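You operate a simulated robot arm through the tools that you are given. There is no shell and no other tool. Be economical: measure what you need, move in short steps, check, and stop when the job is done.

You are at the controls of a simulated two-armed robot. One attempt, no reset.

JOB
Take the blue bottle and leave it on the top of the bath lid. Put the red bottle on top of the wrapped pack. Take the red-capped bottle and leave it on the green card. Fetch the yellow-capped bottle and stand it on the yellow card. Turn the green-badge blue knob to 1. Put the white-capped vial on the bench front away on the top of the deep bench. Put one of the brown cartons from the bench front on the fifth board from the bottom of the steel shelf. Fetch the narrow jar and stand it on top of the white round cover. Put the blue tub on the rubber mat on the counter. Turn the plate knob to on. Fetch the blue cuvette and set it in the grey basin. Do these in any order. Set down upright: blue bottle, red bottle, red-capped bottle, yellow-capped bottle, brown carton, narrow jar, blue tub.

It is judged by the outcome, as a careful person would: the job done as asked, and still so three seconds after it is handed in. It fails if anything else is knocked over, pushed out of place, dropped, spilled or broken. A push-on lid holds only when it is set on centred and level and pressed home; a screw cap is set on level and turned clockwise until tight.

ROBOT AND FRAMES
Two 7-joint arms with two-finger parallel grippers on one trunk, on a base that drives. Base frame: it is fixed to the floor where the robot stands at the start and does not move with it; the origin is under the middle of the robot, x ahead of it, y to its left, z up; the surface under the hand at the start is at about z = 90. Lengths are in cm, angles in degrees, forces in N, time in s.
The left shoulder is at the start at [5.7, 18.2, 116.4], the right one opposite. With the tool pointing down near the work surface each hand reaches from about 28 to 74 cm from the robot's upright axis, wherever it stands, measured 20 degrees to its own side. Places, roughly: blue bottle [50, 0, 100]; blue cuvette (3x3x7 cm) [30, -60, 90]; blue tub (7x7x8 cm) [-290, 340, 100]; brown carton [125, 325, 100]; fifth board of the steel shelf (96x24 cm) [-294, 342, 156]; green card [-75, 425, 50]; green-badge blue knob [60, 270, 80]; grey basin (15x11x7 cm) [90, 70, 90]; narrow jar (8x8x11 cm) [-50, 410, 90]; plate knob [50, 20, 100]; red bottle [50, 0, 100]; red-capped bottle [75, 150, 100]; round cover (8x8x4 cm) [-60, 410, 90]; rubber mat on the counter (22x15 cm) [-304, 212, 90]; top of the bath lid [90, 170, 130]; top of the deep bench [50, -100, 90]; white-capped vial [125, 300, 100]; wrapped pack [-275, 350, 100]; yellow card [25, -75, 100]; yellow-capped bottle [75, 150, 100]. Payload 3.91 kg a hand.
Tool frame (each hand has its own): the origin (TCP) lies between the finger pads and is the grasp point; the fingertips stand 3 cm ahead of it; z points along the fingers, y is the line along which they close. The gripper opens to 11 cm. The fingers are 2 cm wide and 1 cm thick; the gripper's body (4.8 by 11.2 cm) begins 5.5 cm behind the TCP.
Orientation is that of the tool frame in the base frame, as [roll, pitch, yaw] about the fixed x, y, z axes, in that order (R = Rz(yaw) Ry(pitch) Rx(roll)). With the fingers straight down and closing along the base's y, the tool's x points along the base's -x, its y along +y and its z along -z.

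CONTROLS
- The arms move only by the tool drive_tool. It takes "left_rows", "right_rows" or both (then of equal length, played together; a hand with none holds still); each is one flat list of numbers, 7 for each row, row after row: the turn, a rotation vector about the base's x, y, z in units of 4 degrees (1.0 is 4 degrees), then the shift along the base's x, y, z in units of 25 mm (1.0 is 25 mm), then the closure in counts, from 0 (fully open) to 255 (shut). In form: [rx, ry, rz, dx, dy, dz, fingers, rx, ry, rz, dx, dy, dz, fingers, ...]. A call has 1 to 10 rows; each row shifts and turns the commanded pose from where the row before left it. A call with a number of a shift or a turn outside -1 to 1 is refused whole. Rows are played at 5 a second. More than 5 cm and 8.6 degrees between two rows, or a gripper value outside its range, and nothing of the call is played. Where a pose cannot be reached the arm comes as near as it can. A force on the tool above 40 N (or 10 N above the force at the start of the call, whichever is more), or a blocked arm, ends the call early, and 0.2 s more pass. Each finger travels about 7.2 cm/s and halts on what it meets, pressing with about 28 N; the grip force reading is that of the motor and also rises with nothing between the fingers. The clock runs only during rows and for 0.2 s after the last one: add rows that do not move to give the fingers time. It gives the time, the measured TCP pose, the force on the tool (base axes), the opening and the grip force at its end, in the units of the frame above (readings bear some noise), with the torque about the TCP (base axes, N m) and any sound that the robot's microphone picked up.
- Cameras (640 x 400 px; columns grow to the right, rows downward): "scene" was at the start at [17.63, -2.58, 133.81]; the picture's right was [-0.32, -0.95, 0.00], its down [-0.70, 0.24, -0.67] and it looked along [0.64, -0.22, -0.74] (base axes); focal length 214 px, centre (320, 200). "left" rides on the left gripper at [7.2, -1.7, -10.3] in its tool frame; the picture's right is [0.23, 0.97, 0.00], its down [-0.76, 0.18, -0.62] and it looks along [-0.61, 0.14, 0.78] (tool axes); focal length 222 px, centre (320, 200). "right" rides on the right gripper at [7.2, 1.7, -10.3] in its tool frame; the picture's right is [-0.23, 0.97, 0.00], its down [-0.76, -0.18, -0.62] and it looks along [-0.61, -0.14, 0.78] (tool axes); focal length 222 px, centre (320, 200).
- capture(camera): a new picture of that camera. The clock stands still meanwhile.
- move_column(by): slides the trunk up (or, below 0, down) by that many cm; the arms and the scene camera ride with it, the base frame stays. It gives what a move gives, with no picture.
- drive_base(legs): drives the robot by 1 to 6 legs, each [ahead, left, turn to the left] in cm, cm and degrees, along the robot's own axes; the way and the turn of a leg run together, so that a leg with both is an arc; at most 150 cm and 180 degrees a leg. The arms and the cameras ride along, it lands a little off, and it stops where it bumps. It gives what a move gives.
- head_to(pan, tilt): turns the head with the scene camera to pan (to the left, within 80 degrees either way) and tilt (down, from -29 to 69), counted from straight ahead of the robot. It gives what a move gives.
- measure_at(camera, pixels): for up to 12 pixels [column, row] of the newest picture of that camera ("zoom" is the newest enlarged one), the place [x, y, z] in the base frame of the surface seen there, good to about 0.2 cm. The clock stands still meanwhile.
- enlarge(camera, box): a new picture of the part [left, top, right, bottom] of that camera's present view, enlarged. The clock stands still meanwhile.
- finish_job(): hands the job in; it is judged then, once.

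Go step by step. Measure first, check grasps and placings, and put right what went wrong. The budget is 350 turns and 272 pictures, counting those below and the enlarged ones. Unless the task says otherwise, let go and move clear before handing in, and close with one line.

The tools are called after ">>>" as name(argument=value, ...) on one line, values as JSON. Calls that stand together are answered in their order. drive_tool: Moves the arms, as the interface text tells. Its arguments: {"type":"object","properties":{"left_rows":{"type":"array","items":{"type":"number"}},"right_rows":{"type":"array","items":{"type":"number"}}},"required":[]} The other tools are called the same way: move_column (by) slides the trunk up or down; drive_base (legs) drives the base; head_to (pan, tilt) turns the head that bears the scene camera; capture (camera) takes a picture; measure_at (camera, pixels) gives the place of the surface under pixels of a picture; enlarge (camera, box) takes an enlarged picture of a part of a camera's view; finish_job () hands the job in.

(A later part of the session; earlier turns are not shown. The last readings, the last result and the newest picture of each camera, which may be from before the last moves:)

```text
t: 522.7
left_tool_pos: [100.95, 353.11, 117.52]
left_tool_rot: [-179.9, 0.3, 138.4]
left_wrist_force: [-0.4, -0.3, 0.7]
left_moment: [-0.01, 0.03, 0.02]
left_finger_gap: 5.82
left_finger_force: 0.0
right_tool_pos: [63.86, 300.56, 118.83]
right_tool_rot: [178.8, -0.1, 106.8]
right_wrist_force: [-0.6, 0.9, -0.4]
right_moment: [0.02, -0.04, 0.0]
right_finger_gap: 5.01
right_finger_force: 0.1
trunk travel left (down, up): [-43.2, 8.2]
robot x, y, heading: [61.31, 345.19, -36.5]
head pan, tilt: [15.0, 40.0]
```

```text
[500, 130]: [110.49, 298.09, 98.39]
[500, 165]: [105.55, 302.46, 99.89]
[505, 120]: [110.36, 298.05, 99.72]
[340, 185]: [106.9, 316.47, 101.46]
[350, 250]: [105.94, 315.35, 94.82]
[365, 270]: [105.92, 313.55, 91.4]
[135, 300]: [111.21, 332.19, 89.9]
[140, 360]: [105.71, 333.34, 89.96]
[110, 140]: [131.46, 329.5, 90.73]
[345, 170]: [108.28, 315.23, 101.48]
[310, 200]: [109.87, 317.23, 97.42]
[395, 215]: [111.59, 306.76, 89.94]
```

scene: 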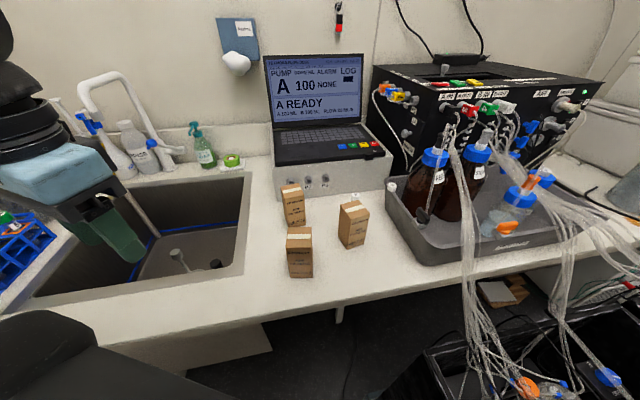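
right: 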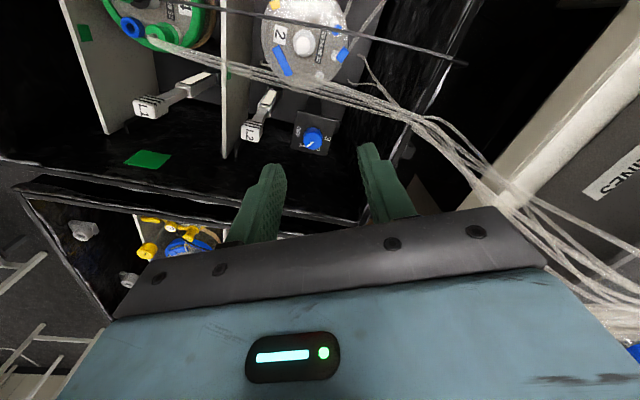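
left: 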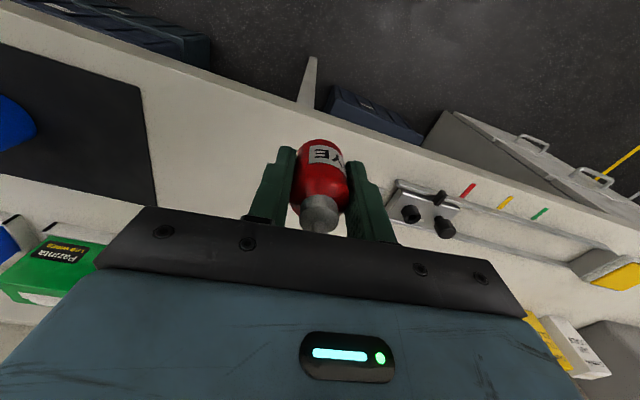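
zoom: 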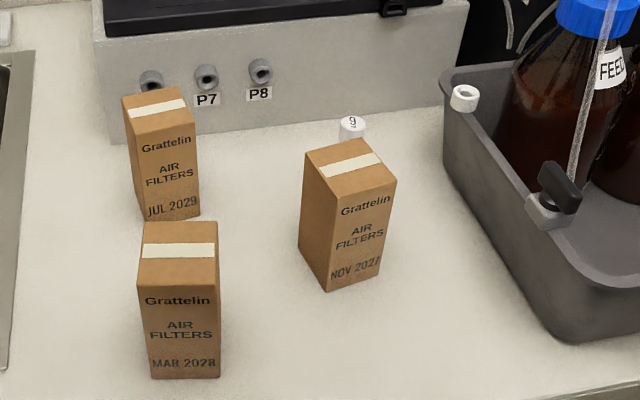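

White-capped vial ("9") at zoom (352,126), behind the NOV carton. Measure vial and cartons.

>>> measure_at(camera="zoom", pixels=[[352, 122], [342, 132], [363, 132], [352, 138], [180, 230], [145, 225], [215, 225], [145, 260], [217, 262], [180, 330], [160, 100], [128, 105]])

>>> measure_at(camera="zoom", pixels=[[305, 155], [365, 140], [395, 182], [330, 200], [185, 95], [137, 130], [195, 120], [160, 180], [420, 150], [250, 250], [60, 200]])

```text
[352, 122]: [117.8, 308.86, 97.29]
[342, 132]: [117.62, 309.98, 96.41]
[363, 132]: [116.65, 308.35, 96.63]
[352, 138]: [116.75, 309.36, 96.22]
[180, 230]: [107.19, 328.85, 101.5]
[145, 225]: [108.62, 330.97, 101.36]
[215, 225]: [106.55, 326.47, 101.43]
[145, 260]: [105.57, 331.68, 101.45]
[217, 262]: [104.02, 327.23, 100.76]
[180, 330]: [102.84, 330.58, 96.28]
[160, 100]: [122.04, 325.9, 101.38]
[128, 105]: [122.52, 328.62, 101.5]
```

```text
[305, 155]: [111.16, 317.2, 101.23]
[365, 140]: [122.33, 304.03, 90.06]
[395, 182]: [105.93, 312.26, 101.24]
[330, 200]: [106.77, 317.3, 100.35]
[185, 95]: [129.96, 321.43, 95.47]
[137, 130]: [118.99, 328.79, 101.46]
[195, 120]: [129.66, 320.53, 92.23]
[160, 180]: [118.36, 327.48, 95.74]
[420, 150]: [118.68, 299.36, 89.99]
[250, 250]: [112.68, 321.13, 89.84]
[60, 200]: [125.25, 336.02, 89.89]
```

The NOV carton stands in front of the vial, so I'll take that carton with the right hand (tilted ~60°) first. Reposition base to heading ≈−19° and reorient the right hand.

>>> drive_base(legs=[[-12.4, 0.9, 17.5]])

>>> drive_tool(right_rows=[0, 0, 1, 0.5, 0.3, 0, 100, 0, 0, 1, 0.5, 0.3, 0, 100, 0, 0, 1, 0.5, 0.3, 0, 100, 0, 0, 1, 0.5, 0.3, 0, 100, 0, 0, 1, 0.5, 0.3, 0, 100, 0, 0, 1, 0.5, 0.3, 0, 100, 0, 0, 1, 0, 0, 0, 100, 0, 0, 1, 0, 0, 0, 100, 0, 0, 1, 0, 0, 0, 100, 0, 0, 0, 0, 0, 0, 100])

>>> drive_tool(right_rows=[-0.326, -0.945, 0, 0, 0, 0, 100, -0.326, -0.945, 0, 0, 0, 0, 100, -0.326, -0.945, 0, 0, 0, 0, 100, -0.326, -0.945, 0, 0, 0, 0, 100, -0.326, -0.945, 0, 0, 0, 0, 100, -0.326, -0.945, 0, 0, 0, 0, 100, -0.326, -0.945, 0, 0, 0, 0, 100, -0.326, -0.945, 0, 0, 0, 0, 100, -0.326, -0.945, 0, 0, 0, 0, 100, -0.326, -0.945, 0, 0, 0, 0, 100])

>>> drive_tool(right_rows=[-0.326, -0.945, 0, 0, 0, 0, 85, -0.326, -0.945, 0, 0, 0, 0, 85, -0.326, -0.945, 0, 0, 0, 0, 85, -0.326, -0.945, 0, 0, 0, 0, 85, -0.326, -0.945, 0, 0, 0, 0, 85])

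>>> capture(camera="scene")

```text
t: 524.0
left_tool_pos: [86.38, 371.11, 117.57]
left_tool_rot: [-180.0, 0.2, 155.7]
left_wrist_force: [0.3, -0.9, -1.2]
left_moment: [0.01, 0.0, -0.01]
left_finger_gap: 5.82
left_finger_force: 0.1
right_tool_pos: [66.43, 309.66, 118.83]
right_tool_rot: [178.8, -0.2, 124.0]
right_wrist_force: [-0.3, 0.1, -0.7]
right_moment: [0.04, 0.02, -0.01]
right_finger_gap: 5.03
right_finger_force: 0.0
trunk travel left (down, up): [-43.2, 8.2]
robot x, y, heading: [50.59, 351.7, -19.6]
head pan, tilt: [15.0, 40.0]
```

```text
t: 526.2
left_tool_pos: [86.43, 371.09, 117.44]
left_tool_rot: [179.9, 0.2, 155.7]
left_wrist_force: [0.5, 0.1, -0.2]
left_moment: [-0.01, 0.01, 0.04]
left_finger_gap: 5.83
left_finger_force: 0.1
right_tool_pos: [74.03, 314.21, 118.92]
right_tool_rot: [178.7, -0.2, 160.0]
right_wrist_force: [-0.6, 0.3, 1.1]
right_moment: [-0.03, 0.0, -0.01]
right_finger_gap: 6.68
right_finger_force: 0.0
trunk travel left (down, up): [-43.2, 8.2]
robot x, y, heading: [50.82, 351.91, -19.6]
head pan, tilt: [15.0, 40.0]
```

```text
t: 528.5
left_tool_pos: [86.44, 371.07, 117.38]
left_tool_rot: [-180.0, 0.3, 155.7]
left_wrist_force: [-0.5, -0.1, 0.3]
left_moment: [0.02, 0.0, -0.01]
left_finger_gap: 5.81
left_finger_force: 0.0
right_tool_pos: [75.31, 313.38, 120.28]
right_tool_rot: [177.8, 39.6, 159.7]
right_wrist_force: [-0.1, -0.7, 0.0]
right_moment: [0.0, 0.04, 0.02]
right_finger_gap: 6.67
right_finger_force: 0.1
right hand out of reach, approached as far as the arm can: row 9, 10
trunk travel left (down, up): [-43.2, 8.2]
robot x, y, heading: [50.56, 351.86, -19.5]
head pan, tilt: [15.0, 40.0]
```

```text
t: 529.6
left_tool_pos: [86.42, 370.99, 117.56]
left_tool_rot: [180.0, 0.1, 155.7]
left_wrist_force: [0.4, -0.4, -0.9]
left_moment: [-0.04, 0.01, 0.02]
left_finger_gap: 5.82
left_finger_force: 0.0
right_tool_pos: [79.37, 310.92, 124.59]
right_tool_rot: [177.0, 59.7, 159.1]
right_wrist_force: [0.6, 0.4, 1.0]
right_moment: [0.02, -0.03, -0.02]
right_finger_gap: 7.33
right_finger_force: 0.1
right hand out of reach, approached as far as the arm can: row 1, 2, 3, 4, 5
trunk travel left (down, up): [-43.2, 8.2]
robot x, y, heading: [50.96, 351.47, -19.5]
head pan, tilt: [15.0, 40.0]
```

```text
81 pictures are left
```

scene: 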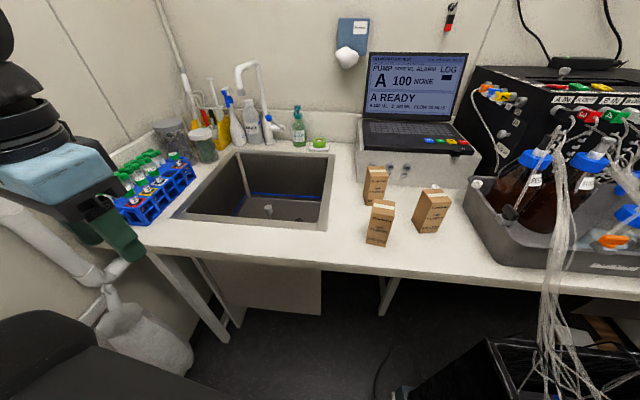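

Bring the tilted right hand low in front of the NOV carton.

>>> drive_tool(right_rows=[0, 0, 0, 0.45, 0.42, -1, 85, 0, 0, 0, 0.45, 0.42, -1, 85, 0, 0, 0, 0.45, 0.42, -1, 85, 0, 0, 0, 0.45, 0.42, -1, 85, 0, 0, 0, 0.45, 0.42, -1, 85, 0, 0, 0, 0.45, 0.42, -1, 85, 0, 0, 0, 0.45, 0.42, -1, 85, 0, 0, 0, 0.45, 0.42, -1, 85, 0, 0, 0, 0.45, 0.42, -1, 85, 0, 0, 0, 0.4, 0.2, -1, 85])

>>> capture(camera="right")

>>> capture(camera="scene")

```text
t: 531.9
left_tool_pos: [86.48, 370.99, 117.47]
left_tool_rot: [180.0, 0.3, 155.6]
left_wrist_force: [0.2, -0.4, 0.2]
left_moment: [-0.01, 0.03, 0.01]
left_finger_gap: 5.82
left_finger_force: 0.0
right_tool_pos: [92.96, 319.9, 101.22]
right_tool_rot: [176.9, 59.8, 159.1]
right_wrist_force: [0.1, 0.2, 0.5]
right_moment: [0.0, 0.01, -0.03]
right_finger_gap: 7.35
right_finger_force: 0.0
right hand out of reach, approached as far as the arm can: row 1, 2, 3, 4
trunk travel left (down, up): [-43.2, 8.2]
robot x, y, heading: [50.88, 351.61, -19.6]
head pan, tilt: [15.0, 40.0]
```

```text
80 pictures are left
```

right: 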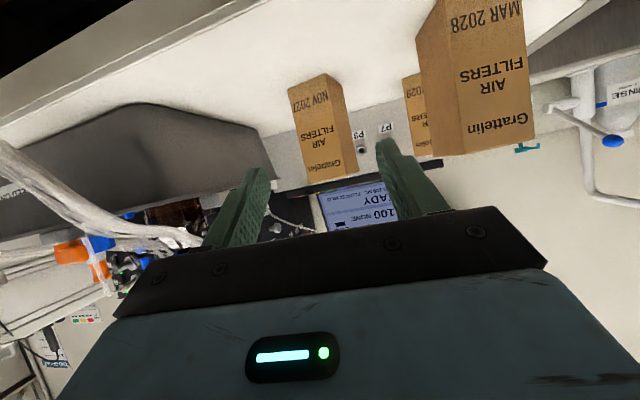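

```text
79 pictures are left
```

scene: 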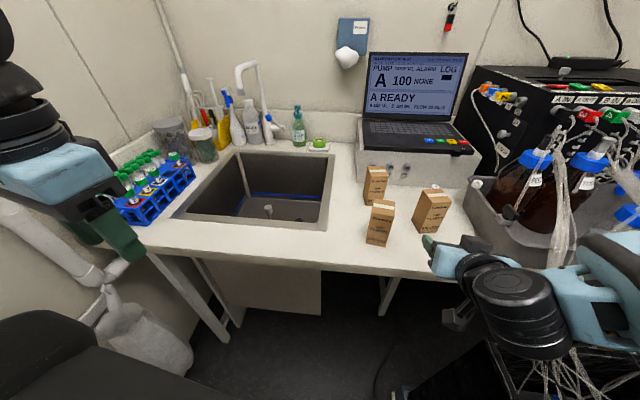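

Check the right forearm against the hanging tubes.

>>> measure_at(camera="scene", pixels=[[520, 300], [600, 290], [630, 320], [565, 225], [560, 180], [580, 370], [600, 255], [435, 245], [470, 262], [433, 200]])

>>> measure_at(camera="right", pixels=[[300, 100], [330, 90], [352, 175], [315, 180], [325, 130], [430, 60], [425, 130], [400, 75]])

```text
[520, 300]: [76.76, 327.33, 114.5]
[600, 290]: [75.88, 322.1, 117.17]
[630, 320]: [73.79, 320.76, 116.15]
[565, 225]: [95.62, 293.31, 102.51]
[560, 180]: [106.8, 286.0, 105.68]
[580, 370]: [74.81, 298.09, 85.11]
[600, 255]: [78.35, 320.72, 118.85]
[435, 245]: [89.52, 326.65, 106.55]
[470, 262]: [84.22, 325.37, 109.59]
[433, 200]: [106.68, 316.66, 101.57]
```

```text
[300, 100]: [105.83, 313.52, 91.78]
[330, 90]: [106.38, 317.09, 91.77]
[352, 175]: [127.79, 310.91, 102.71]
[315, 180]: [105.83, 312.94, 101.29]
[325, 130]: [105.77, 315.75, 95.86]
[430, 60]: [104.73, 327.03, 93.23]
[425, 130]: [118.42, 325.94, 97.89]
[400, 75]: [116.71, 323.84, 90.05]
```

Clear. Align yaw with the carton (+8°) and advance to straddle it.

>>> drive_tool(right_rows=[0, 0, 1, 0, -0.35, 0, 85, 0, 0, 1, 0, -0.35, 0, 85, 0, 0, 0, 0.86, -0.2, -0.2, 85, 0, 0, 0, 0.86, -0.2, -0.2, 85, 0, 0, 0, 0.86, -0.2, -0.2, 85, 0, 0, 0, 0.86, -0.2, -0.2, 85, 0, 0, 0, 0.86, -0.2, -0.2, 85, 0, 0, 0, 0, 0, 0, 85])

>>> capture(camera="right")

>>> enlarge(camera="scene", box=[340, 160, 520, 290])

```text
t: 533.6
left_tool_pos: [86.42, 371.07, 117.44]
left_tool_rot: [180.0, 0.2, 155.7]
left_wrist_force: [-0.2, -0.3, 0.9]
left_moment: [-0.03, 0.04, -0.02]
left_finger_gap: 5.81
left_finger_force: 0.0
right_tool_pos: [103.87, 315.42, 98.71]
right_tool_rot: [177.1, 59.7, 167.1]
right_wrist_force: [-0.1, 0.3, -0.8]
right_moment: [0.02, 0.01, -0.01]
right_finger_gap: 7.33
right_finger_force: 0.0
trunk travel left (down, up): [-43.2, 8.2]
robot x, y, heading: [50.91, 352.09, -19.6]
head pan, tilt: [15.0, 40.0]
```

```text
78 pictures are left
```

right: 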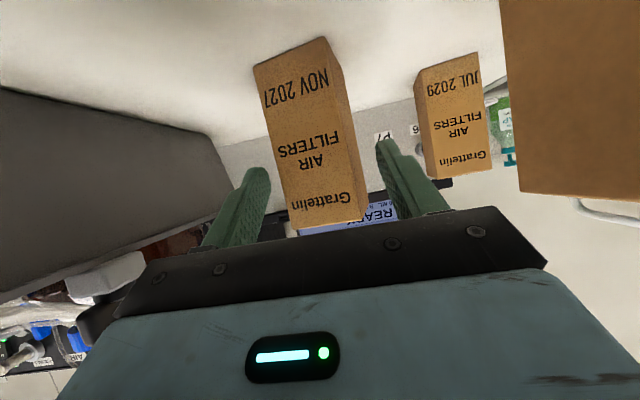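

```text
3.08 times, centred on (430, 225) of scene
```

zoom: 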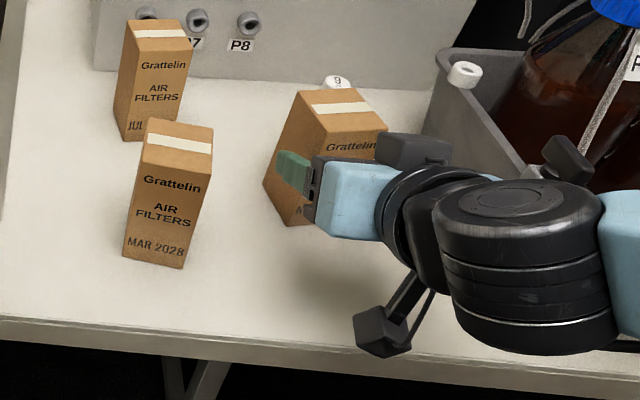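

Advance 4 cm more and close.

>>> drive_tool(right_rows=[0, 0, 0, 0.8, -0.18, 0, 85, 0, 0, 0, 0.75, -0.17, 0, 85, 0, 0, 0, 0, 0, 0, 255, 0, 0, 0, 0, 0, 0, 255, 0, 0, 0, 0, 0, 0, 255, 0, 0, 0, 0, 0, 0, 255])

>>> capture(camera="right")

```text
t: 535.0
left_tool_pos: [86.37, 371.01, 117.38]
left_tool_rot: [179.9, 0.2, 155.7]
left_wrist_force: [-0.1, -0.2, 0.6]
left_moment: [0.03, 0.01, 0.0]
left_finger_gap: 5.81
left_finger_force: 0.1
right_tool_pos: [107.81, 314.5, 98.94]
right_tool_rot: [177.0, 59.7, 167.1]
right_wrist_force: [1.0, -0.2, 0.5]
right_moment: [-0.08, 0.03, 0.01]
right_finger_gap: 5.19
right_finger_force: 28.1
trunk travel left (down, up): [-43.2, 8.2]
robot x, y, heading: [50.51, 352.05, -19.6]
head pan, tilt: [15.0, 40.0]
```

```text
76 pictures are left
```

right: 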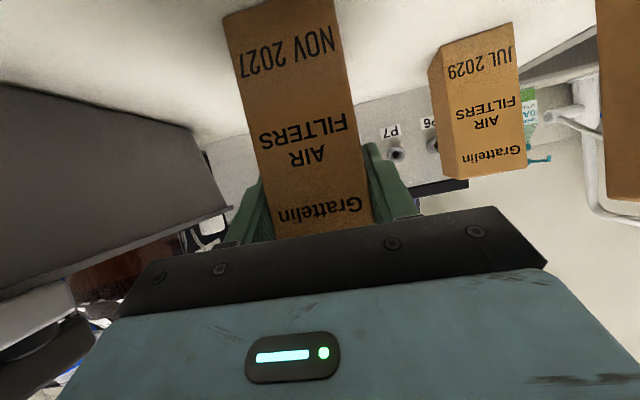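

Gripped. Lift and withdraw.

>>> drive_tool(right_rows=[0, 0, 0, 0, 0, 0.6, 255, 0, 0, 0, 0, 0, 0.8, 255, 0, 0, 0, 0, 0, 0.9, 255, 0, 0, 0, -0.8, 0.2, 0.5, 255, 0, 0, 0, -0.9, 0.2, 0.3, 255, 0, 0, 0, -0.9, 0.2, 0, 255, 0, 0, 0, -0.9, 0.2, 0, 255, 0, 0, 0, -0.9, 0.2, 0, 255])

>>> capture(camera="scene")

```text
t: 536.9
left_tool_pos: [86.32, 371.12, 117.46]
left_tool_rot: [180.0, 0.3, 155.7]
left_wrist_force: [-0.2, 0.5, 0.1]
left_moment: [0.01, 0.01, 0.03]
left_finger_gap: 5.82
left_finger_force: 0.1
right_tool_pos: [96.71, 317.42, 106.81]
right_tool_rot: [176.9, 59.7, 167.0]
right_wrist_force: [0.1, 0.0, -1.7]
right_moment: [0.01, 0.02, 0.0]
right_finger_gap: 5.2
right_finger_force: 28.5
trunk travel left (down, up): [-43.2, 8.2]
robot x, y, heading: [50.96, 351.91, -19.6]
head pan, tilt: [15.0, 40.0]
```

```text
75 pictures are left
```

scene: 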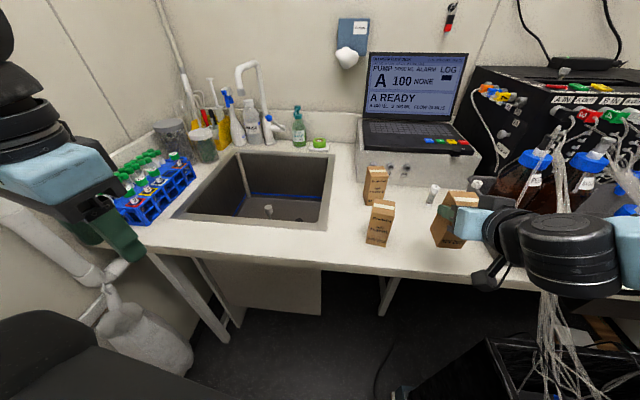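

Carton held; vial visible at (433,190). I'll fetch the vial with the left hand from a heading of ≈−71°. Retract the right hand, turn, and sidestep.

>>> drive_tool(right_rows=[0, 0, 0, -0.9, 0.3, 0.5, 255, 0, 0, 0, -0.9, 0.3, 0.5, 255, 0, 0, 0, -0.9, 0.3, 0.5, 255, 0, 0, 0, -0.9, 0.3, 0.5, 255, 0, 0, 0, -0.9, 0.3, 0.5, 255])

>>> drive_base(legs=[[0, 0, -52], [8.5, 7.7, 0]])

>>> head_to(pan=40, tilt=45)

>>> capture(camera="scene")

```text
t: 538.0
left_tool_pos: [86.45, 371.13, 117.51]
left_tool_rot: [180.0, 0.2, 155.7]
left_wrist_force: [-0.1, -0.2, 0.5]
left_moment: [-0.02, 0.0, 0.01]
left_finger_gap: 5.83
left_finger_force: 0.1
right_tool_pos: [88.39, 320.9, 113.51]
right_tool_rot: [176.9, 59.6, 167.0]
right_wrist_force: [-0.2, 0.0, -1.1]
right_moment: [-0.01, 0.01, 0.04]
right_finger_gap: 5.16
right_finger_force: 28.0
right hand out of reach, approached as far as the arm can: row 4, 5
trunk travel left (down, up): [-43.2, 8.2]
robot x, y, heading: [50.54, 351.62, -19.5]
head pan, tilt: [15.0, 40.0]
```

```text
t: 541.8
left_tool_pos: [97.15, 328.87, 117.49]
left_tool_rot: [-180.0, 0.1, 102.4]
left_wrist_force: [0.0, -0.1, -0.3]
left_moment: [0.0, 0.01, 0.0]
left_finger_gap: 5.83
left_finger_force: 0.0
right_tool_pos: [58.18, 296.99, 113.47]
right_tool_rot: [177.0, 59.7, 113.7]
right_wrist_force: [0.8, -0.2, -1.7]
right_moment: [0.01, -0.01, -0.01]
right_finger_gap: 5.18
right_finger_force: 27.9
trunk travel left (down, up): [-43.2, 8.2]
robot x, y, heading: [60.17, 345.57, -72.8]
head pan, tilt: [15.0, 40.0]
```

```text
t: 542.6
left_tool_pos: [97.12, 328.84, 117.61]
left_tool_rot: [-180.0, 0.3, 102.5]
left_wrist_force: [-0.2, -0.2, -0.9]
left_moment: [-0.01, -0.01, 0.0]
left_finger_gap: 5.84
left_finger_force: 0.1
right_tool_pos: [58.14, 297.19, 113.53]
right_tool_rot: [177.0, 59.7, 113.9]
right_wrist_force: [-0.6, -0.5, -1.8]
right_moment: [0.0, 0.02, 0.01]
right_finger_gap: 5.19
right_finger_force: 27.7
trunk travel left (down, up): [-43.2, 8.2]
robot x, y, heading: [60.34, 345.72, -72.5]
head pan, tilt: [40.0, 45.0]
```

```text
74 pictures are left
```

scene: 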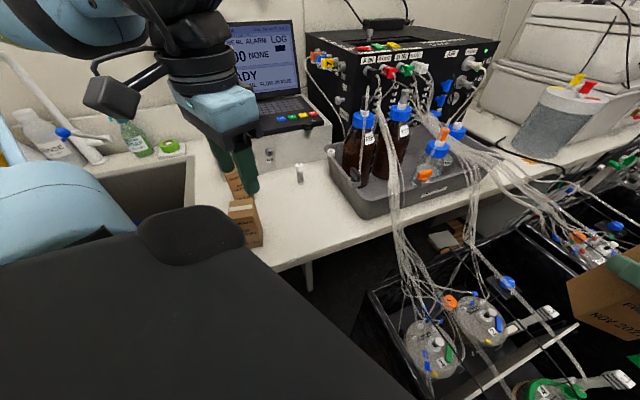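

Vial at (299,172). Measure it and the neighbouring bottles/tray.

>>> measure_at(camera="scene", pixels=[[299, 165], [299, 178], [296, 170], [352, 160], [363, 118], [335, 150], [355, 200], [290, 130], [315, 150], [245, 205], [368, 175]])

>>> drive_tool(left_rows=[0, 0, 1, 0.5, -0.5, 0, 150, 0, 0, 1, 0.5, -0.5, 0, 150, 0, 0, 1, 0.5, -0.5, 0, 150, 0, 0, 1, 0.5, -0.5, 0, 150, 0, 0, 1, 0.5, -0.5, 0, 150, 0, 0, 1, 0.5, -0.5, 0, 150, 0, 0, 1, 0.5, -0.5, 0, 150, 0, 0, 1, 0.5, -0.5, 0, 150])

>>> capture(camera="left")

```text
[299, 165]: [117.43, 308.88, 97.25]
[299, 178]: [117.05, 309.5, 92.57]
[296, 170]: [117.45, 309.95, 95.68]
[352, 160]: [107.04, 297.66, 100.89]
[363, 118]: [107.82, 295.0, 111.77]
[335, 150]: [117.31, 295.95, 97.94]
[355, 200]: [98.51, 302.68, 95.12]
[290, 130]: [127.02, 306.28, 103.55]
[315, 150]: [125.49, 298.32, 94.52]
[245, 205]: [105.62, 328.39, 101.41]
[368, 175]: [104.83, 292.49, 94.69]
```

```text
t: 544.4
left_tool_pos: [107.19, 318.75, 117.6]
left_tool_rot: [-180.0, 0.3, 134.7]
left_wrist_force: [-0.5, 0.0, -0.3]
left_moment: [-0.03, 0.03, 0.0]
left_finger_gap: 4.52
left_finger_force: 0.1
right_tool_pos: [58.11, 297.04, 113.37]
right_tool_rot: [176.9, 59.6, 113.8]
right_wrist_force: [0.6, -0.4, -1.3]
right_moment: [0.0, 0.01, 0.03]
right_finger_gap: 5.17
right_finger_force: 27.9
trunk travel left (down, up): [-43.2, 8.2]
robot x, y, heading: [60.14, 345.87, -72.8]
head pan, tilt: [40.0, 45.0]
```

```text
73 pictures are left
```

left: 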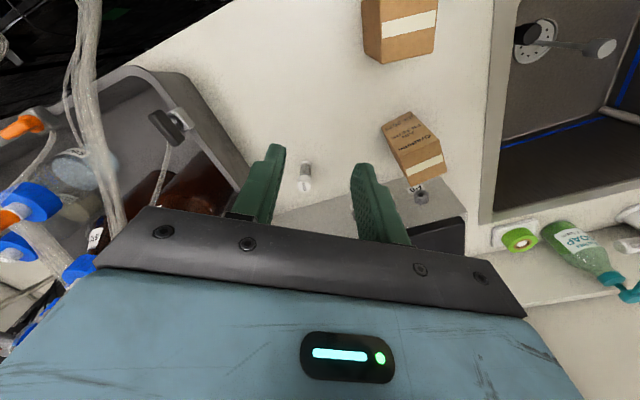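

Move over the vial and descend partway.

>>> drive_tool(left_rows=[0, 0, 0, 0.81, -0.76, 0, 150, 0, 0, 0, 0.81, -0.76, 0, 150, 0, 0, 0, 0.81, -0.76, 0, 150, 0, 0, 0, 0.81, -0.76, -0.5, 150, 0, 0, 0, 0.81, -0.76, -0.9, 150, 0, 0, 0, 0, 0, -0.9, 150, 0, 0, 0, 0, 0, -0.9, 150, 0, 0, 0, 0, 0, -0.9, 150])

>>> capture(camera="left")

```text
t: 546.2
left_tool_pos: [117.57, 309.22, 107.05]
left_tool_rot: [-180.0, 0.2, 134.6]
left_wrist_force: [0.4, -0.1, 0.1]
left_moment: [0.02, 0.02, 0.01]
left_finger_gap: 4.52
left_finger_force: 0.0
right_tool_pos: [58.04, 297.04, 113.4]
right_tool_rot: [177.1, 59.7, 113.8]
right_wrist_force: [0.1, -0.3, -1.9]
right_moment: [0.01, 0.0, -0.02]
right_finger_gap: 5.17
right_finger_force: 27.9
trunk travel left (down, up): [-43.2, 8.2]
robot x, y, heading: [60.54, 345.47, -73.0]
head pan, tilt: [40.0, 45.0]
```

```text
72 pictures are left
```

left: 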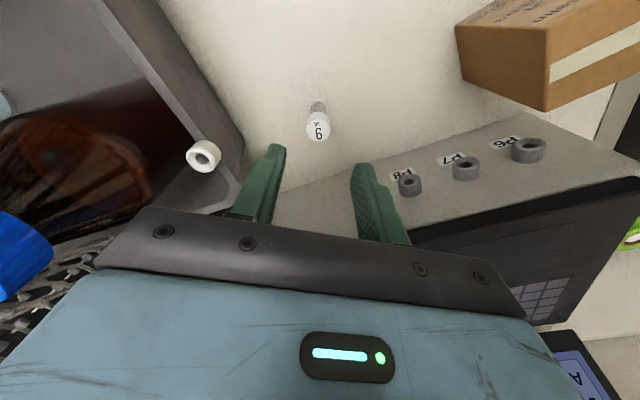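

Aligned. Descend, grip, lift.

>>> drive_tool(left_rows=[0, 0, 0, -0.05, 0, -0.9, 150, 0, 0, 0, 0, 0, -0.9, 150, 0, 0, 0, 0, 0, -0.9, 150, 0, 0, 0, 0, 0, -0.9, 150, 0, 0, 0, 0, 0, -0.9, 150, 0, 0, 0, 0, 0, -0.6, 150, 0, 0, 0, 0, 0, 0, 150])

>>> capture(camera="left")

>>> drive_tool(left_rows=[0, 0, 0, 0, 0, 0, 255, 0, 0, 0, 0, 0, 0, 255, 0, 0, 0, 0, 0, 0, 255, 0, 0, 0, 0, 0, 0.6, 255, 0, 0, 0, 0, 0, 0.9, 255, 0, 0, 0, 0, 0, 1, 255, 0, 0, 0, 0, 0, 1, 255, 0, 0, 0, 0, 0, 1, 255, 0, 0, 0, 0, 0, 1, 255, 0, 0, 0, 0, 0, 1, 255])

>>> capture(camera="left")

```text
t: 547.8
left_tool_pos: [117.06, 309.3, 94.36]
left_tool_rot: [180.0, 0.3, 134.5]
left_wrist_force: [1.0, -0.8, -0.9]
left_moment: [-0.01, -0.01, 0.01]
left_finger_gap: 4.54
left_finger_force: 0.0
right_tool_pos: [58.15, 297.07, 113.51]
right_tool_rot: [176.9, 59.8, 113.8]
right_wrist_force: [-0.5, 0.3, -1.6]
right_moment: [0.01, 0.01, 0.0]
right_finger_gap: 5.17
right_finger_force: 27.8
trunk travel left (down, up): [-43.2, 8.2]
robot x, y, heading: [60.38, 345.94, -73.0]
head pan, tilt: [40.0, 45.0]
```

```text
71 pictures are left
```

left: 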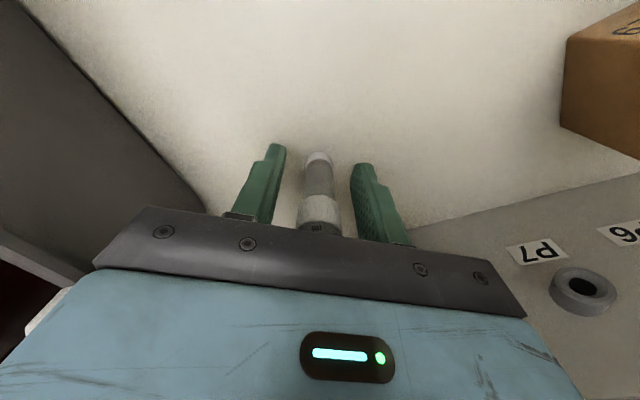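

```text
t: 550.0
left_tool_pos: [117.29, 309.53, 110.94]
left_tool_rot: [-179.9, 0.3, 134.5]
left_wrist_force: [-0.6, -0.7, 0.0]
left_moment: [0.03, -0.02, -0.04]
left_finger_gap: 2.21
left_finger_force: 28.2
right_tool_pos: [58.01, 297.01, 113.47]
right_tool_rot: [176.9, 59.7, 113.8]
right_wrist_force: [0.3, 0.3, -0.9]
right_moment: [-0.01, 0.01, -0.01]
right_finger_gap: 5.19
right_finger_force: 28.1
trunk travel left (down, up): [-43.2, 8.2]
robot x, y, heading: [60.26, 346.25, -72.7]
head pan, tilt: [40.0, 45.0]
```

```text
70 pictures are left
```

left: 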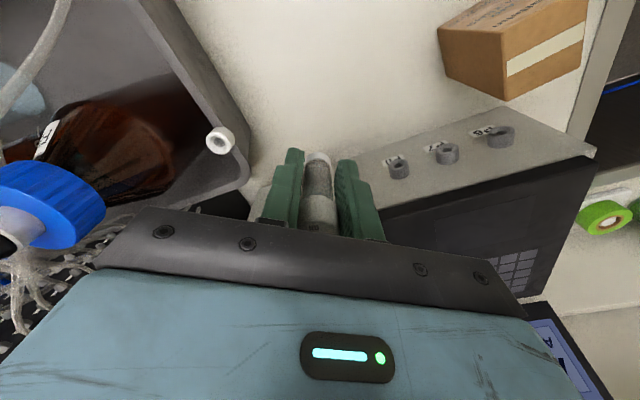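

Vial held. Retract, back away from the box, turn toward the shelf and drive west.

>>> drive_tool(left_rows=[0, 0, -1, -0.9, 0.9, 0.4, 255, 0, 0, -1, -0.9, 0.9, 0.4, 255, 0, 0, -1, -0.9, 0.9, 0.2, 255, 0, 0, -1, -0.9, 0.9, 0, 255, 0, 0, -1, -0.9, 0.9, 0, 255, 0, 0, -1, -0.9, 0.9, 0, 255, 0, 0, -1, -0.9, 0.9, 0, 255, 0, 0, -1, -0.9, 0.9, 0, 255])

>>> drive_base(legs=[[-21, -40.6, 0], [0, 0, -107], [100, 16, 0], [98, 0, 0]])

>>> move_column(by=8)

>>> head_to(pan=-10, tilt=0)

>>> capture(camera="scene")

```text
t: 551.8
left_tool_pos: [99.02, 327.34, 113.3]
left_tool_rot: [179.9, 0.3, 102.4]
left_wrist_force: [0.4, -0.1, 0.2]
left_moment: [0.0, 0.01, 0.01]
left_finger_gap: 2.23
left_finger_force: 28.2
right_tool_pos: [58.18, 297.04, 113.56]
right_tool_rot: [177.0, 59.6, 113.9]
right_wrist_force: [0.5, -0.1, -1.0]
right_moment: [0.01, 0.04, 0.03]
right_finger_gap: 5.14
right_finger_force: 27.7
trunk travel left (down, up): [-43.2, 8.2]
robot x, y, heading: [60.59, 345.7, -72.9]
head pan, tilt: [40.0, 45.0]
```

```text
t: 553.0
left_tool_pos: [96.7, 327.73, 113.27]
left_tool_rot: [180.0, 0.3, 102.5]
left_wrist_force: [-0.2, -0.5, 0.3]
left_moment: [0.05, -0.05, 0.0]
left_finger_gap: 2.23
left_finger_force: 28.3
right_tool_pos: [55.91, 297.56, 113.44]
right_tool_rot: [176.9, 59.7, 113.7]
right_wrist_force: [-1.1, -0.7, -1.1]
right_moment: [0.01, -0.01, -0.01]
right_finger_gap: 5.15
right_finger_force: 28.0
trunk travel left (down, up): [-43.2, 8.2]
robot x, y, heading: [58.28, 346.24, -72.6]
head pan, tilt: [40.0, 45.0]
stopped in leg 1: the robot was blocked; the commanded pose is now the measured one
```

```text
t: 554.1
left_tool_pos: [96.74, 327.7, 121.15]
left_tool_rot: [-180.0, 0.1, 102.5]
left_wrist_force: [-0.4, -0.2, 0.0]
left_moment: [0.03, 0.02, -0.05]
left_finger_gap: 2.23
left_finger_force: 28.1
right_tool_pos: [56.04, 297.33, 121.34]
right_tool_rot: [176.8, 59.5, 113.8]
right_wrist_force: [-0.4, -1.2, -1.6]
right_moment: [-0.03, 0.04, 0.0]
right_finger_gap: 5.19
right_finger_force: 27.9
trunk travel left (down, up): [-51.2, 0.2]
robot x, y, heading: [58.45, 346.14, -72.8]
head pan, tilt: [40.0, 45.0]
```

```text
t: 555.3
left_tool_pos: [96.88, 327.73, 121.2]
left_tool_rot: [-179.9, 0.2, 102.4]
left_wrist_force: [-0.3, 0.2, -0.7]
left_moment: [-0.02, 0.0, -0.01]
left_finger_gap: 2.25
left_finger_force: 28.4
right_tool_pos: [56.01, 297.49, 121.37]
right_tool_rot: [177.1, 59.5, 113.8]
right_wrist_force: [-0.5, 0.8, -0.7]
right_moment: [0.01, -0.01, 0.0]
right_finger_gap: 5.18
right_finger_force: 27.9
trunk travel left (down, up): [-51.2, 0.2]
robot x, y, heading: [58.3, 345.8, -72.5]
head pan, tilt: [-10.0, 0.0]
```

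```text
69 pictures are left
```

scene: 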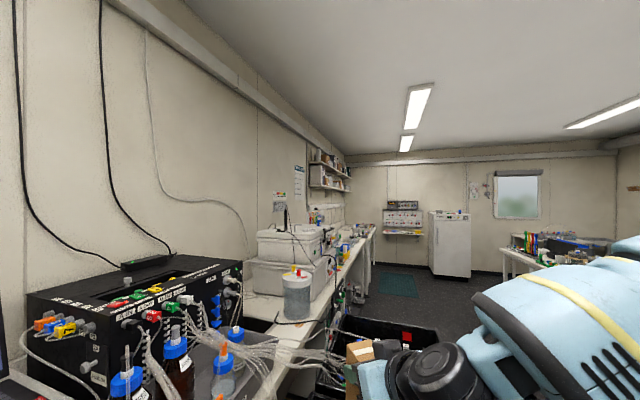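

The box wall slants; back straight off first, then continue.

>>> drive_base(legs=[[-14, 4, 0], [-14, -42, 0], [0, 0, -107], [100, 22, 0], [95, 0, 0]])

>>> head_to(pan=0, tilt=-5)

>>> capture(camera="scene")

```text
t: 574.5
left_tool_pos: [-214.08, 309.28, 121.2]
left_tool_rot: [-180.0, 0.3, -4.1]
left_wrist_force: [0.3, 0.4, -0.2]
left_moment: [0.02, 0.01, 0.02]
left_finger_gap: 2.23
left_finger_force: 28.6
right_tool_pos: [-231.44, 356.92, 121.55]
right_tool_rot: [177.0, 59.7, 7.3]
right_wrist_force: [0.8, 0.4, -1.8]
right_moment: [0.0, -0.02, -0.02]
right_finger_gap: 5.16
right_finger_force: 28.3
trunk travel left (down, up): [-51.2, 0.2]
robot x, y, heading: [-185.71, 340.86, -179.2]
head pan, tilt: [-10.0, 0.0]
```

```text
t: 575.3
left_tool_pos: [-214.18, 309.07, 121.16]
left_tool_rot: [180.0, 0.2, -4.0]
left_wrist_force: [0.4, -0.7, 0.5]
left_moment: [0.02, 0.0, 0.01]
left_finger_gap: 2.25
left_finger_force: 28.1
right_tool_pos: [-231.58, 356.84, 121.51]
right_tool_rot: [176.9, 59.6, 7.3]
right_wrist_force: [-0.5, -0.5, -1.5]
right_moment: [0.0, -0.01, 0.02]
right_finger_gap: 5.15
right_finger_force: 28.0
trunk travel left (down, up): [-51.2, 0.2]
robot x, y, heading: [-184.97, 340.97, -179.2]
head pan, tilt: [0.0, -5.0]
```

```text
68 pictures are left
```

scene: 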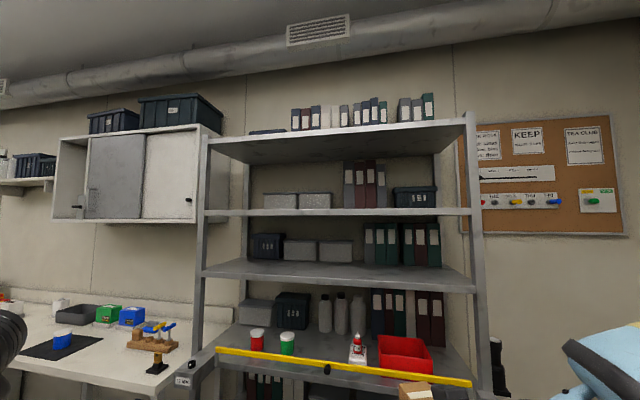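

Raise the carton toward z≈168 with the arm.

>>> drive_tool(right_rows=[0, 0, 0, 0, 0, 1, 255, 0, 0, 0, 0, 0, 1, 255, 0, 0, 0, 0, 0, 1, 255, 0, 0, 0, 0, 0, 1, 255, 0, 0, 0, 0, 0, 1, 255, 0, 0, 0, 0, 0, 1, 255, 0, 0, 0, 0, 0, 1, 255, 0, 0, 0, 0, 0, 1, 255, 0, 0, 0, 0, 0, 1, 255, 0, 0, 0, 0, 0, 1, 255])

>>> drive_tool(right_rows=[0, 0, 0, 0, 0, 1, 255, 0, 0, 0, 0, 0, 1, 255, 0, 0, 0, 0, 0, 1, 255, 0, 0, 0, 0, 0, 1, 255, 0, 0, 0, 0, 0, 1, 255, 0, 0, 0, 0, 0, 1, 255, 0, 0, 0, 0, 0, 1, 255, 0, 0, 0, 0, 0, 1, 255, 0, 0, 0, 0, 0, 1, 255])

>>> capture(camera="scene")

```text
t: 577.5
left_tool_pos: [-214.0, 309.23, 121.26]
left_tool_rot: [-180.0, 0.4, -4.1]
left_wrist_force: [0.8, -0.8, 0.4]
left_moment: [0.02, 0.0, 0.05]
left_finger_gap: 2.23
left_finger_force: 27.8
right_tool_pos: [-231.43, 357.08, 146.52]
right_tool_rot: [176.9, 59.6, 7.3]
right_wrist_force: [0.1, 0.9, -2.2]
right_moment: [0.03, -0.03, -0.01]
right_finger_gap: 5.2
right_finger_force: 27.5
trunk travel left (down, up): [-51.2, 0.2]
robot x, y, heading: [-185.1, 341.04, -179.2]
head pan, tilt: [0.0, -5.0]
```

```text
t: 579.5
left_tool_pos: [-214.2, 309.25, 121.26]
left_tool_rot: [-180.0, 0.2, -4.1]
left_wrist_force: [-0.7, -0.7, -0.7]
left_moment: [-0.02, -0.02, -0.01]
left_finger_gap: 2.28
left_finger_force: 28.0
right_tool_pos: [-231.76, 357.9, 159.6]
right_tool_rot: [177.0, 59.5, 7.2]
right_wrist_force: [-0.7, 0.7, -1.7]
right_moment: [0.03, -0.05, -0.03]
right_finger_gap: 5.19
right_finger_force: 28.3
right hand out of reach, approached as far as the arm can: row 6, 7, 8, 9
trunk travel left (down, up): [-51.2, 0.2]
robot x, y, heading: [-185.43, 340.59, -179.7]
head pan, tilt: [0.0, -5.0]
```

```text
67 pictures are left
```

scene: 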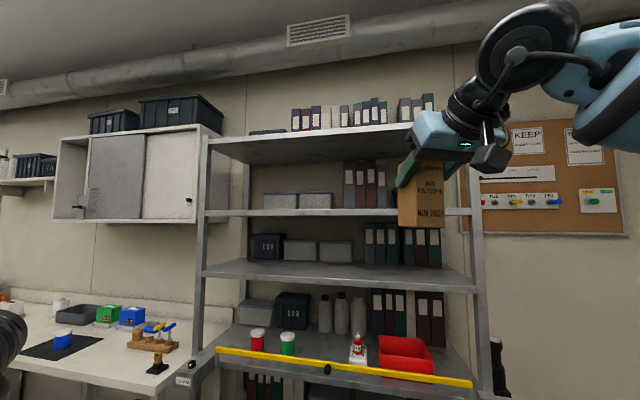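

The arm tops out at z≈160 with this grip; I need a lower, near-horizontal grip. Take the carton to the counter edge to regrip it.

>>> drive_tool(right_rows=[0, 0, 0, 0, 0, -1, 255, 0, 0, 0, 0, 0, -1, 255, 0, 0, 0, 0, 0, -1, 255, 0, 0, 0, 0, 0, -1, 255, 0, 0, 0, 0, 0, -1, 255, 0, 0, 0, 0, 0, -1, 255, 0, 0, 0, 0, 0, -1, 255, 0, 0, 0, 0, 0, -1, 255, 0, 0, 0, 0, 0, -1, 255, 0, 0, 0, 0, 0, -1, 255])

>>> drive_base(legs=[[10, 80, 0], [45, 38, 0]])

>>> drive_tool(right_rows=[0, 0, 0, 0, 0, -1, 255, 0, 0, 0, 0, 0, -1, 255, 0, 0, 0, 0, 0, -1, 255, 0, 0, 0, 0, 0, -1, 255, 0, 0, 0, 0, 0, -1, 255, 0, 0, 0, 0, 0, -1, 255, 0, 0, 0, 0, 0, -1, 255, 0, 0, 0, 0, 0, -1, 255])

>>> head_to(pan=-15, tilt=40)

>>> capture(camera="scene")

```text
t: 581.7
left_tool_pos: [-214.19, 309.29, 121.23]
left_tool_rot: [180.0, 0.2, -4.1]
left_wrist_force: [0.7, 0.8, -0.6]
left_moment: [-0.03, 0.0, -0.02]
left_finger_gap: 2.21
left_finger_force: 27.9
right_tool_pos: [-231.99, 357.87, 134.58]
right_tool_rot: [177.0, 59.7, 7.2]
right_wrist_force: [0.1, 0.7, -2.4]
right_moment: [-0.01, -0.01, 0.04]
right_finger_gap: 5.19
right_finger_force: 28.2
trunk travel left (down, up): [-51.2, 0.2]
robot x, y, heading: [-185.31, 340.77, -179.1]
head pan, tilt: [0.0, -5.0]
```

```text
t: 592.5
left_tool_pos: [-267.22, 192.55, 121.19]
left_tool_rot: [-180.0, 0.3, -4.6]
left_wrist_force: [-0.3, 1.2, -0.8]
left_moment: [0.0, -0.06, 0.0]
left_finger_gap: 2.22
left_finger_force: 28.8
right_tool_pos: [-284.61, 241.29, 134.75]
right_tool_rot: [176.9, 59.6, 6.9]
right_wrist_force: [0.0, 0.4, -1.1]
right_moment: [0.01, -0.01, 0.03]
right_finger_gap: 5.2
right_finger_force: 28.3
trunk travel left (down, up): [-51.2, 0.2]
robot x, y, heading: [-238.07, 223.8, -179.7]
head pan, tilt: [0.0, -5.0]
```

```text
t: 594.2
left_tool_pos: [-267.29, 192.46, 121.26]
left_tool_rot: [180.0, 0.2, -4.7]
left_wrist_force: [-0.1, 1.2, -0.3]
left_moment: [0.01, -0.04, -0.02]
left_finger_gap: 2.25
left_finger_force: 27.6
right_tool_pos: [-284.79, 241.27, 114.45]
right_tool_rot: [177.0, 59.7, 6.8]
right_wrist_force: [-0.9, 0.1, -1.9]
right_moment: [0.02, -0.02, 0.01]
right_finger_gap: 5.17
right_finger_force: 27.7
trunk travel left (down, up): [-51.2, 0.2]
robot x, y, heading: [-237.92, 223.73, -179.9]
head pan, tilt: [0.0, -5.0]
```

```text
t: 595.4
left_tool_pos: [-267.22, 192.41, 121.08]
left_tool_rot: [-179.9, 0.2, -4.7]
left_wrist_force: [0.5, -0.4, -0.2]
left_moment: [0.02, 0.01, -0.02]
left_finger_gap: 2.21
left_finger_force: 28.4
right_tool_pos: [-284.69, 241.09, 114.67]
right_tool_rot: [176.9, 59.6, 6.8]
right_wrist_force: [-0.1, 0.7, -0.5]
right_moment: [-0.01, 0.0, 0.02]
right_finger_gap: 5.21
right_finger_force: 27.8
trunk travel left (down, up): [-51.2, 0.2]
robot x, y, heading: [-238.3, 223.8, -179.6]
head pan, tilt: [-15.0, 40.0]
```

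```text
66 pictures are left
```

scene: 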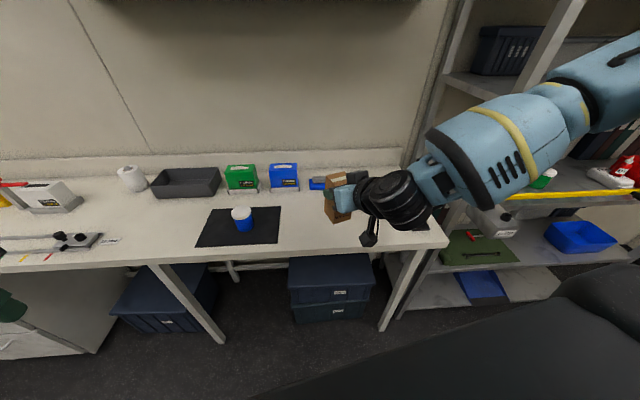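

Measure the counter front near y≈240.

>>> measure_at(camera="scene", pixels=[[300, 240], [300, 247], [330, 245], [340, 235], [310, 225], [430, 215], [345, 215], [380, 240], [280, 225]])

```text
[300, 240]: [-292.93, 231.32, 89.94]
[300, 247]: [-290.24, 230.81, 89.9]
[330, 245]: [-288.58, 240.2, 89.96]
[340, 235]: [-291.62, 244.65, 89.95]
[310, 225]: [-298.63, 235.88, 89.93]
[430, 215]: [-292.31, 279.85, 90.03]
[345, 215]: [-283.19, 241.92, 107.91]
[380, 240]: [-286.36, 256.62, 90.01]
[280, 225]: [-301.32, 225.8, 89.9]
```

>>> drive_tool(right_rows=[0, 0, 0, -0.9, 0, -0.5, 255, 0, 0, 0, -0.9, 0, -0.8, 255, 0, 0, 0, -0.9, 0, -0.9, 255, 0, 0, 0, 0, 0, -0.9, 255, 0, 0, 0, 0, 0, -0.9, 255, 0, 0, 0, 0, 0, -0.9, 255, 0, 0, 0, 0, 0, -0.9, 255, 0, 0, 0, 0, 0, -0.3, 255, 0, 0, 0, 0, 0, -0.12, 255, 0, 0, 0, 0, 0, -0.1, 255])

>>> capture(camera="scene")

```text
t: 597.6
left_tool_pos: [-267.28, 192.5, 121.06]
left_tool_rot: [180.0, 0.3, -4.6]
left_wrist_force: [0.1, 0.0, 0.2]
left_moment: [0.01, 0.0, -0.01]
left_finger_gap: 2.22
left_finger_force: 28.2
right_tool_pos: [-293.35, 239.2, 104.94]
right_tool_rot: [177.2, 59.2, 6.8]
right_wrist_force: [0.2, 0.5, -1.6]
right_moment: [0.03, -0.01, -0.02]
right_finger_gap: 5.14
right_finger_force: 27.9
right hand out of reach, approached as far as the arm can: row 5, 6, 7, 8, 9
trunk travel left (down, up): [-51.2, 0.2]
robot x, y, heading: [-238.09, 223.85, -179.6]
head pan, tilt: [-15.0, 40.0]
```

```text
65 pictures are left
```

scene: 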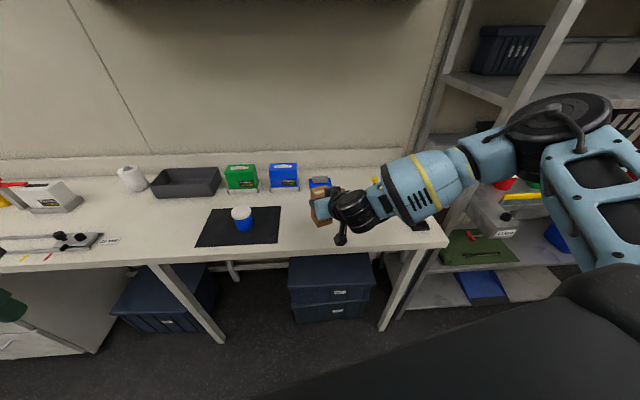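

Lower the trunk 5.3 cm, then creep to contact.

>>> move_column(by=-5.3)

>>> drive_tool(right_rows=[0, 0, 0, 0, 0, -0.1, 255, 0, 0, 0, 0, 0, -0.1, 255, 0, 0, 0, 0, 0, -0.1, 255, 0, 0, 0, 0, 0, 0, 255])

```text
t: 598.3
left_tool_pos: [-267.28, 192.5, 116.24]
left_tool_rot: [-179.9, -0.9, -4.6]
left_wrist_force: [0.5, 0.8, -0.1]
left_moment: [-0.01, 0.0, 0.01]
left_finger_gap: 2.24
left_finger_force: 27.9
right_tool_pos: [-292.47, 239.02, 92.75]
right_tool_rot: [176.0, 51.3, 6.0]
right_wrist_force: [-1.6, -2.0, 8.9]
right_moment: [0.19, -0.5, -0.06]
right_finger_gap: 5.22
right_finger_force: 27.8
trunk travel left (down, up): [-46.9, 4.5]
robot x, y, heading: [-238.12, 223.99, -180.0]
head pan, tilt: [-15.0, 40.0]
stopped: the force on the tool passed its limit at 194 N (the readings are from after the stop); the commanded pose is now the measured one
```

```text
t: 599.1
left_tool_pos: [-267.35, 192.42, 116.38]
left_tool_rot: [-179.9, -0.9, -4.6]
left_wrist_force: [0.5, -0.2, -0.1]
left_moment: [0.0, -0.02, 0.0]
left_finger_gap: 2.23
left_finger_force: 28.0
right_tool_pos: [-293.02, 238.83, 92.8]
right_tool_rot: [176.4, 51.3, 6.0]
right_wrist_force: [5.9, -1.6, 18.7]
right_moment: [0.47, 0.2, -0.2]
right_finger_gap: 5.22
right_finger_force: 27.5
right hand out of reach, approached as far as the arm can: row 3
trunk travel left (down, up): [-46.9, 4.5]
robot x, y, heading: [-238.16, 224.08, -180.1]
head pan, tilt: [-15.0, 40.0]
stopped in row 3 (right hand): the force on the tool passed its limit at 40 N (the readings are from after the stop); the commanded pose is now the measured one
```

The arm dropped further than expected when the trunk moved (a limit released). Inspect.

>>> capture(camera="right")

>>> enlarge(camera="scene", box=[260, 160, 440, 280])

```text
64 pictures are left
```

right: 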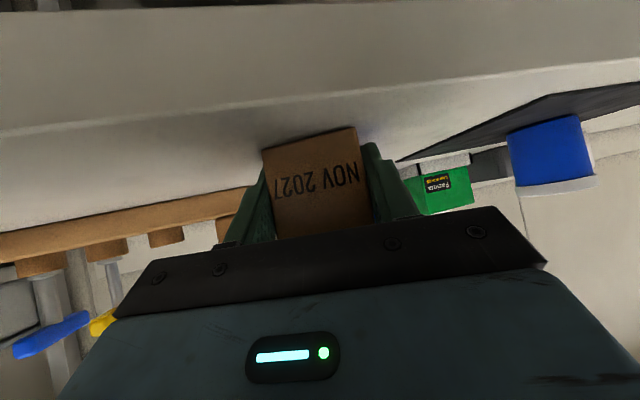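

```text
3.33 times, centred on (350, 220) of scene
```

zoom: 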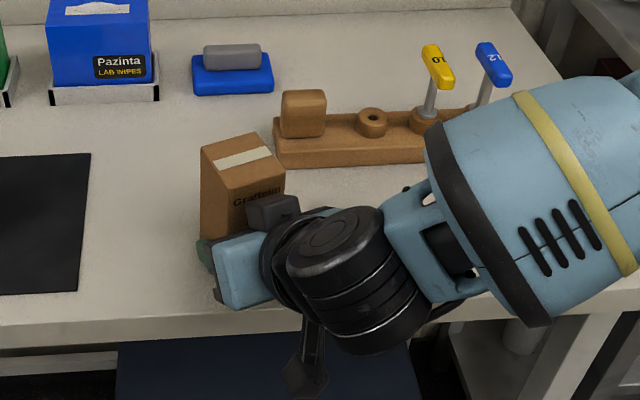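

The carton stands upright on the counter; the hand just slid low. Release and retreat, then re-pose near-horizontal.

>>> drive_tool(right_rows=[0, 0, 0, 0, 0, 0, 150, 0, 0, 0, 0, 0, 0, 85, 0, 0, 0, 0, 0, 0, 85, 0, 0, 0, 0.7, 0.09, 0.1, 85, 0, 0, 0, 0.8, 0.1, 0.2, 85, 0, 0, 0, 0.8, 0.1, 0.3, 85, 0, 0, 0, 0.8, 0.1, 0.3, 85, 0, 0, 0, 0.8, 0.1, 0.3, 85])

>>> capture(camera="right")

>>> enlarge(camera="scene", box=[260, 160, 440, 280])

```text
t: 600.9
left_tool_pos: [-267.49, 192.42, 116.28]
left_tool_rot: [-179.9, -0.9, -4.6]
left_wrist_force: [0.1, -0.3, -0.3]
left_moment: [0.0, 0.02, 0.01]
left_finger_gap: 2.24
left_finger_force: 27.2
right_tool_pos: [-283.56, 239.78, 96.84]
right_tool_rot: [176.6, 50.7, 6.1]
right_wrist_force: [1.6, 0.0, -0.1]
right_moment: [0.02, 0.04, -0.01]
right_finger_gap: 7.34
right_finger_force: 0.1
right hand out of reach, approached as far as the arm can: row 4, 5, 7, 8
trunk travel left (down, up): [-46.9, 4.5]
robot x, y, heading: [-237.93, 223.71, -180.0]
head pan, tilt: [-15.0, 40.0]
```

```text
62 pictures are left
```

right: 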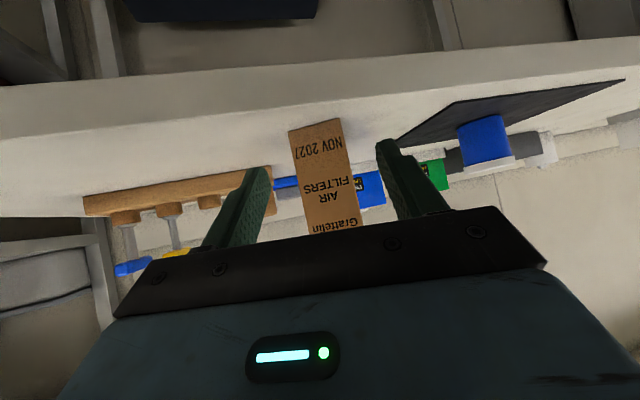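

```text
3.33 times, centred on (350, 220) of scene
```

zoom: 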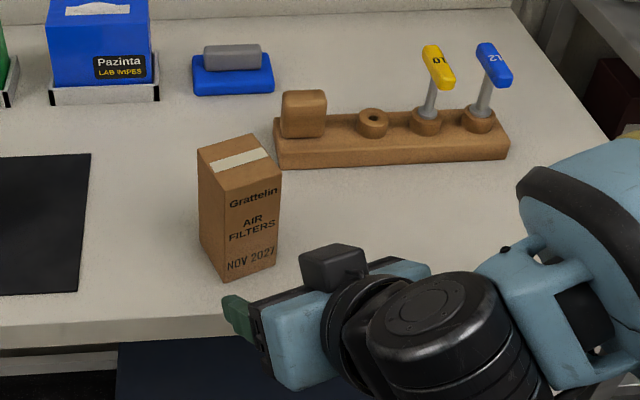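

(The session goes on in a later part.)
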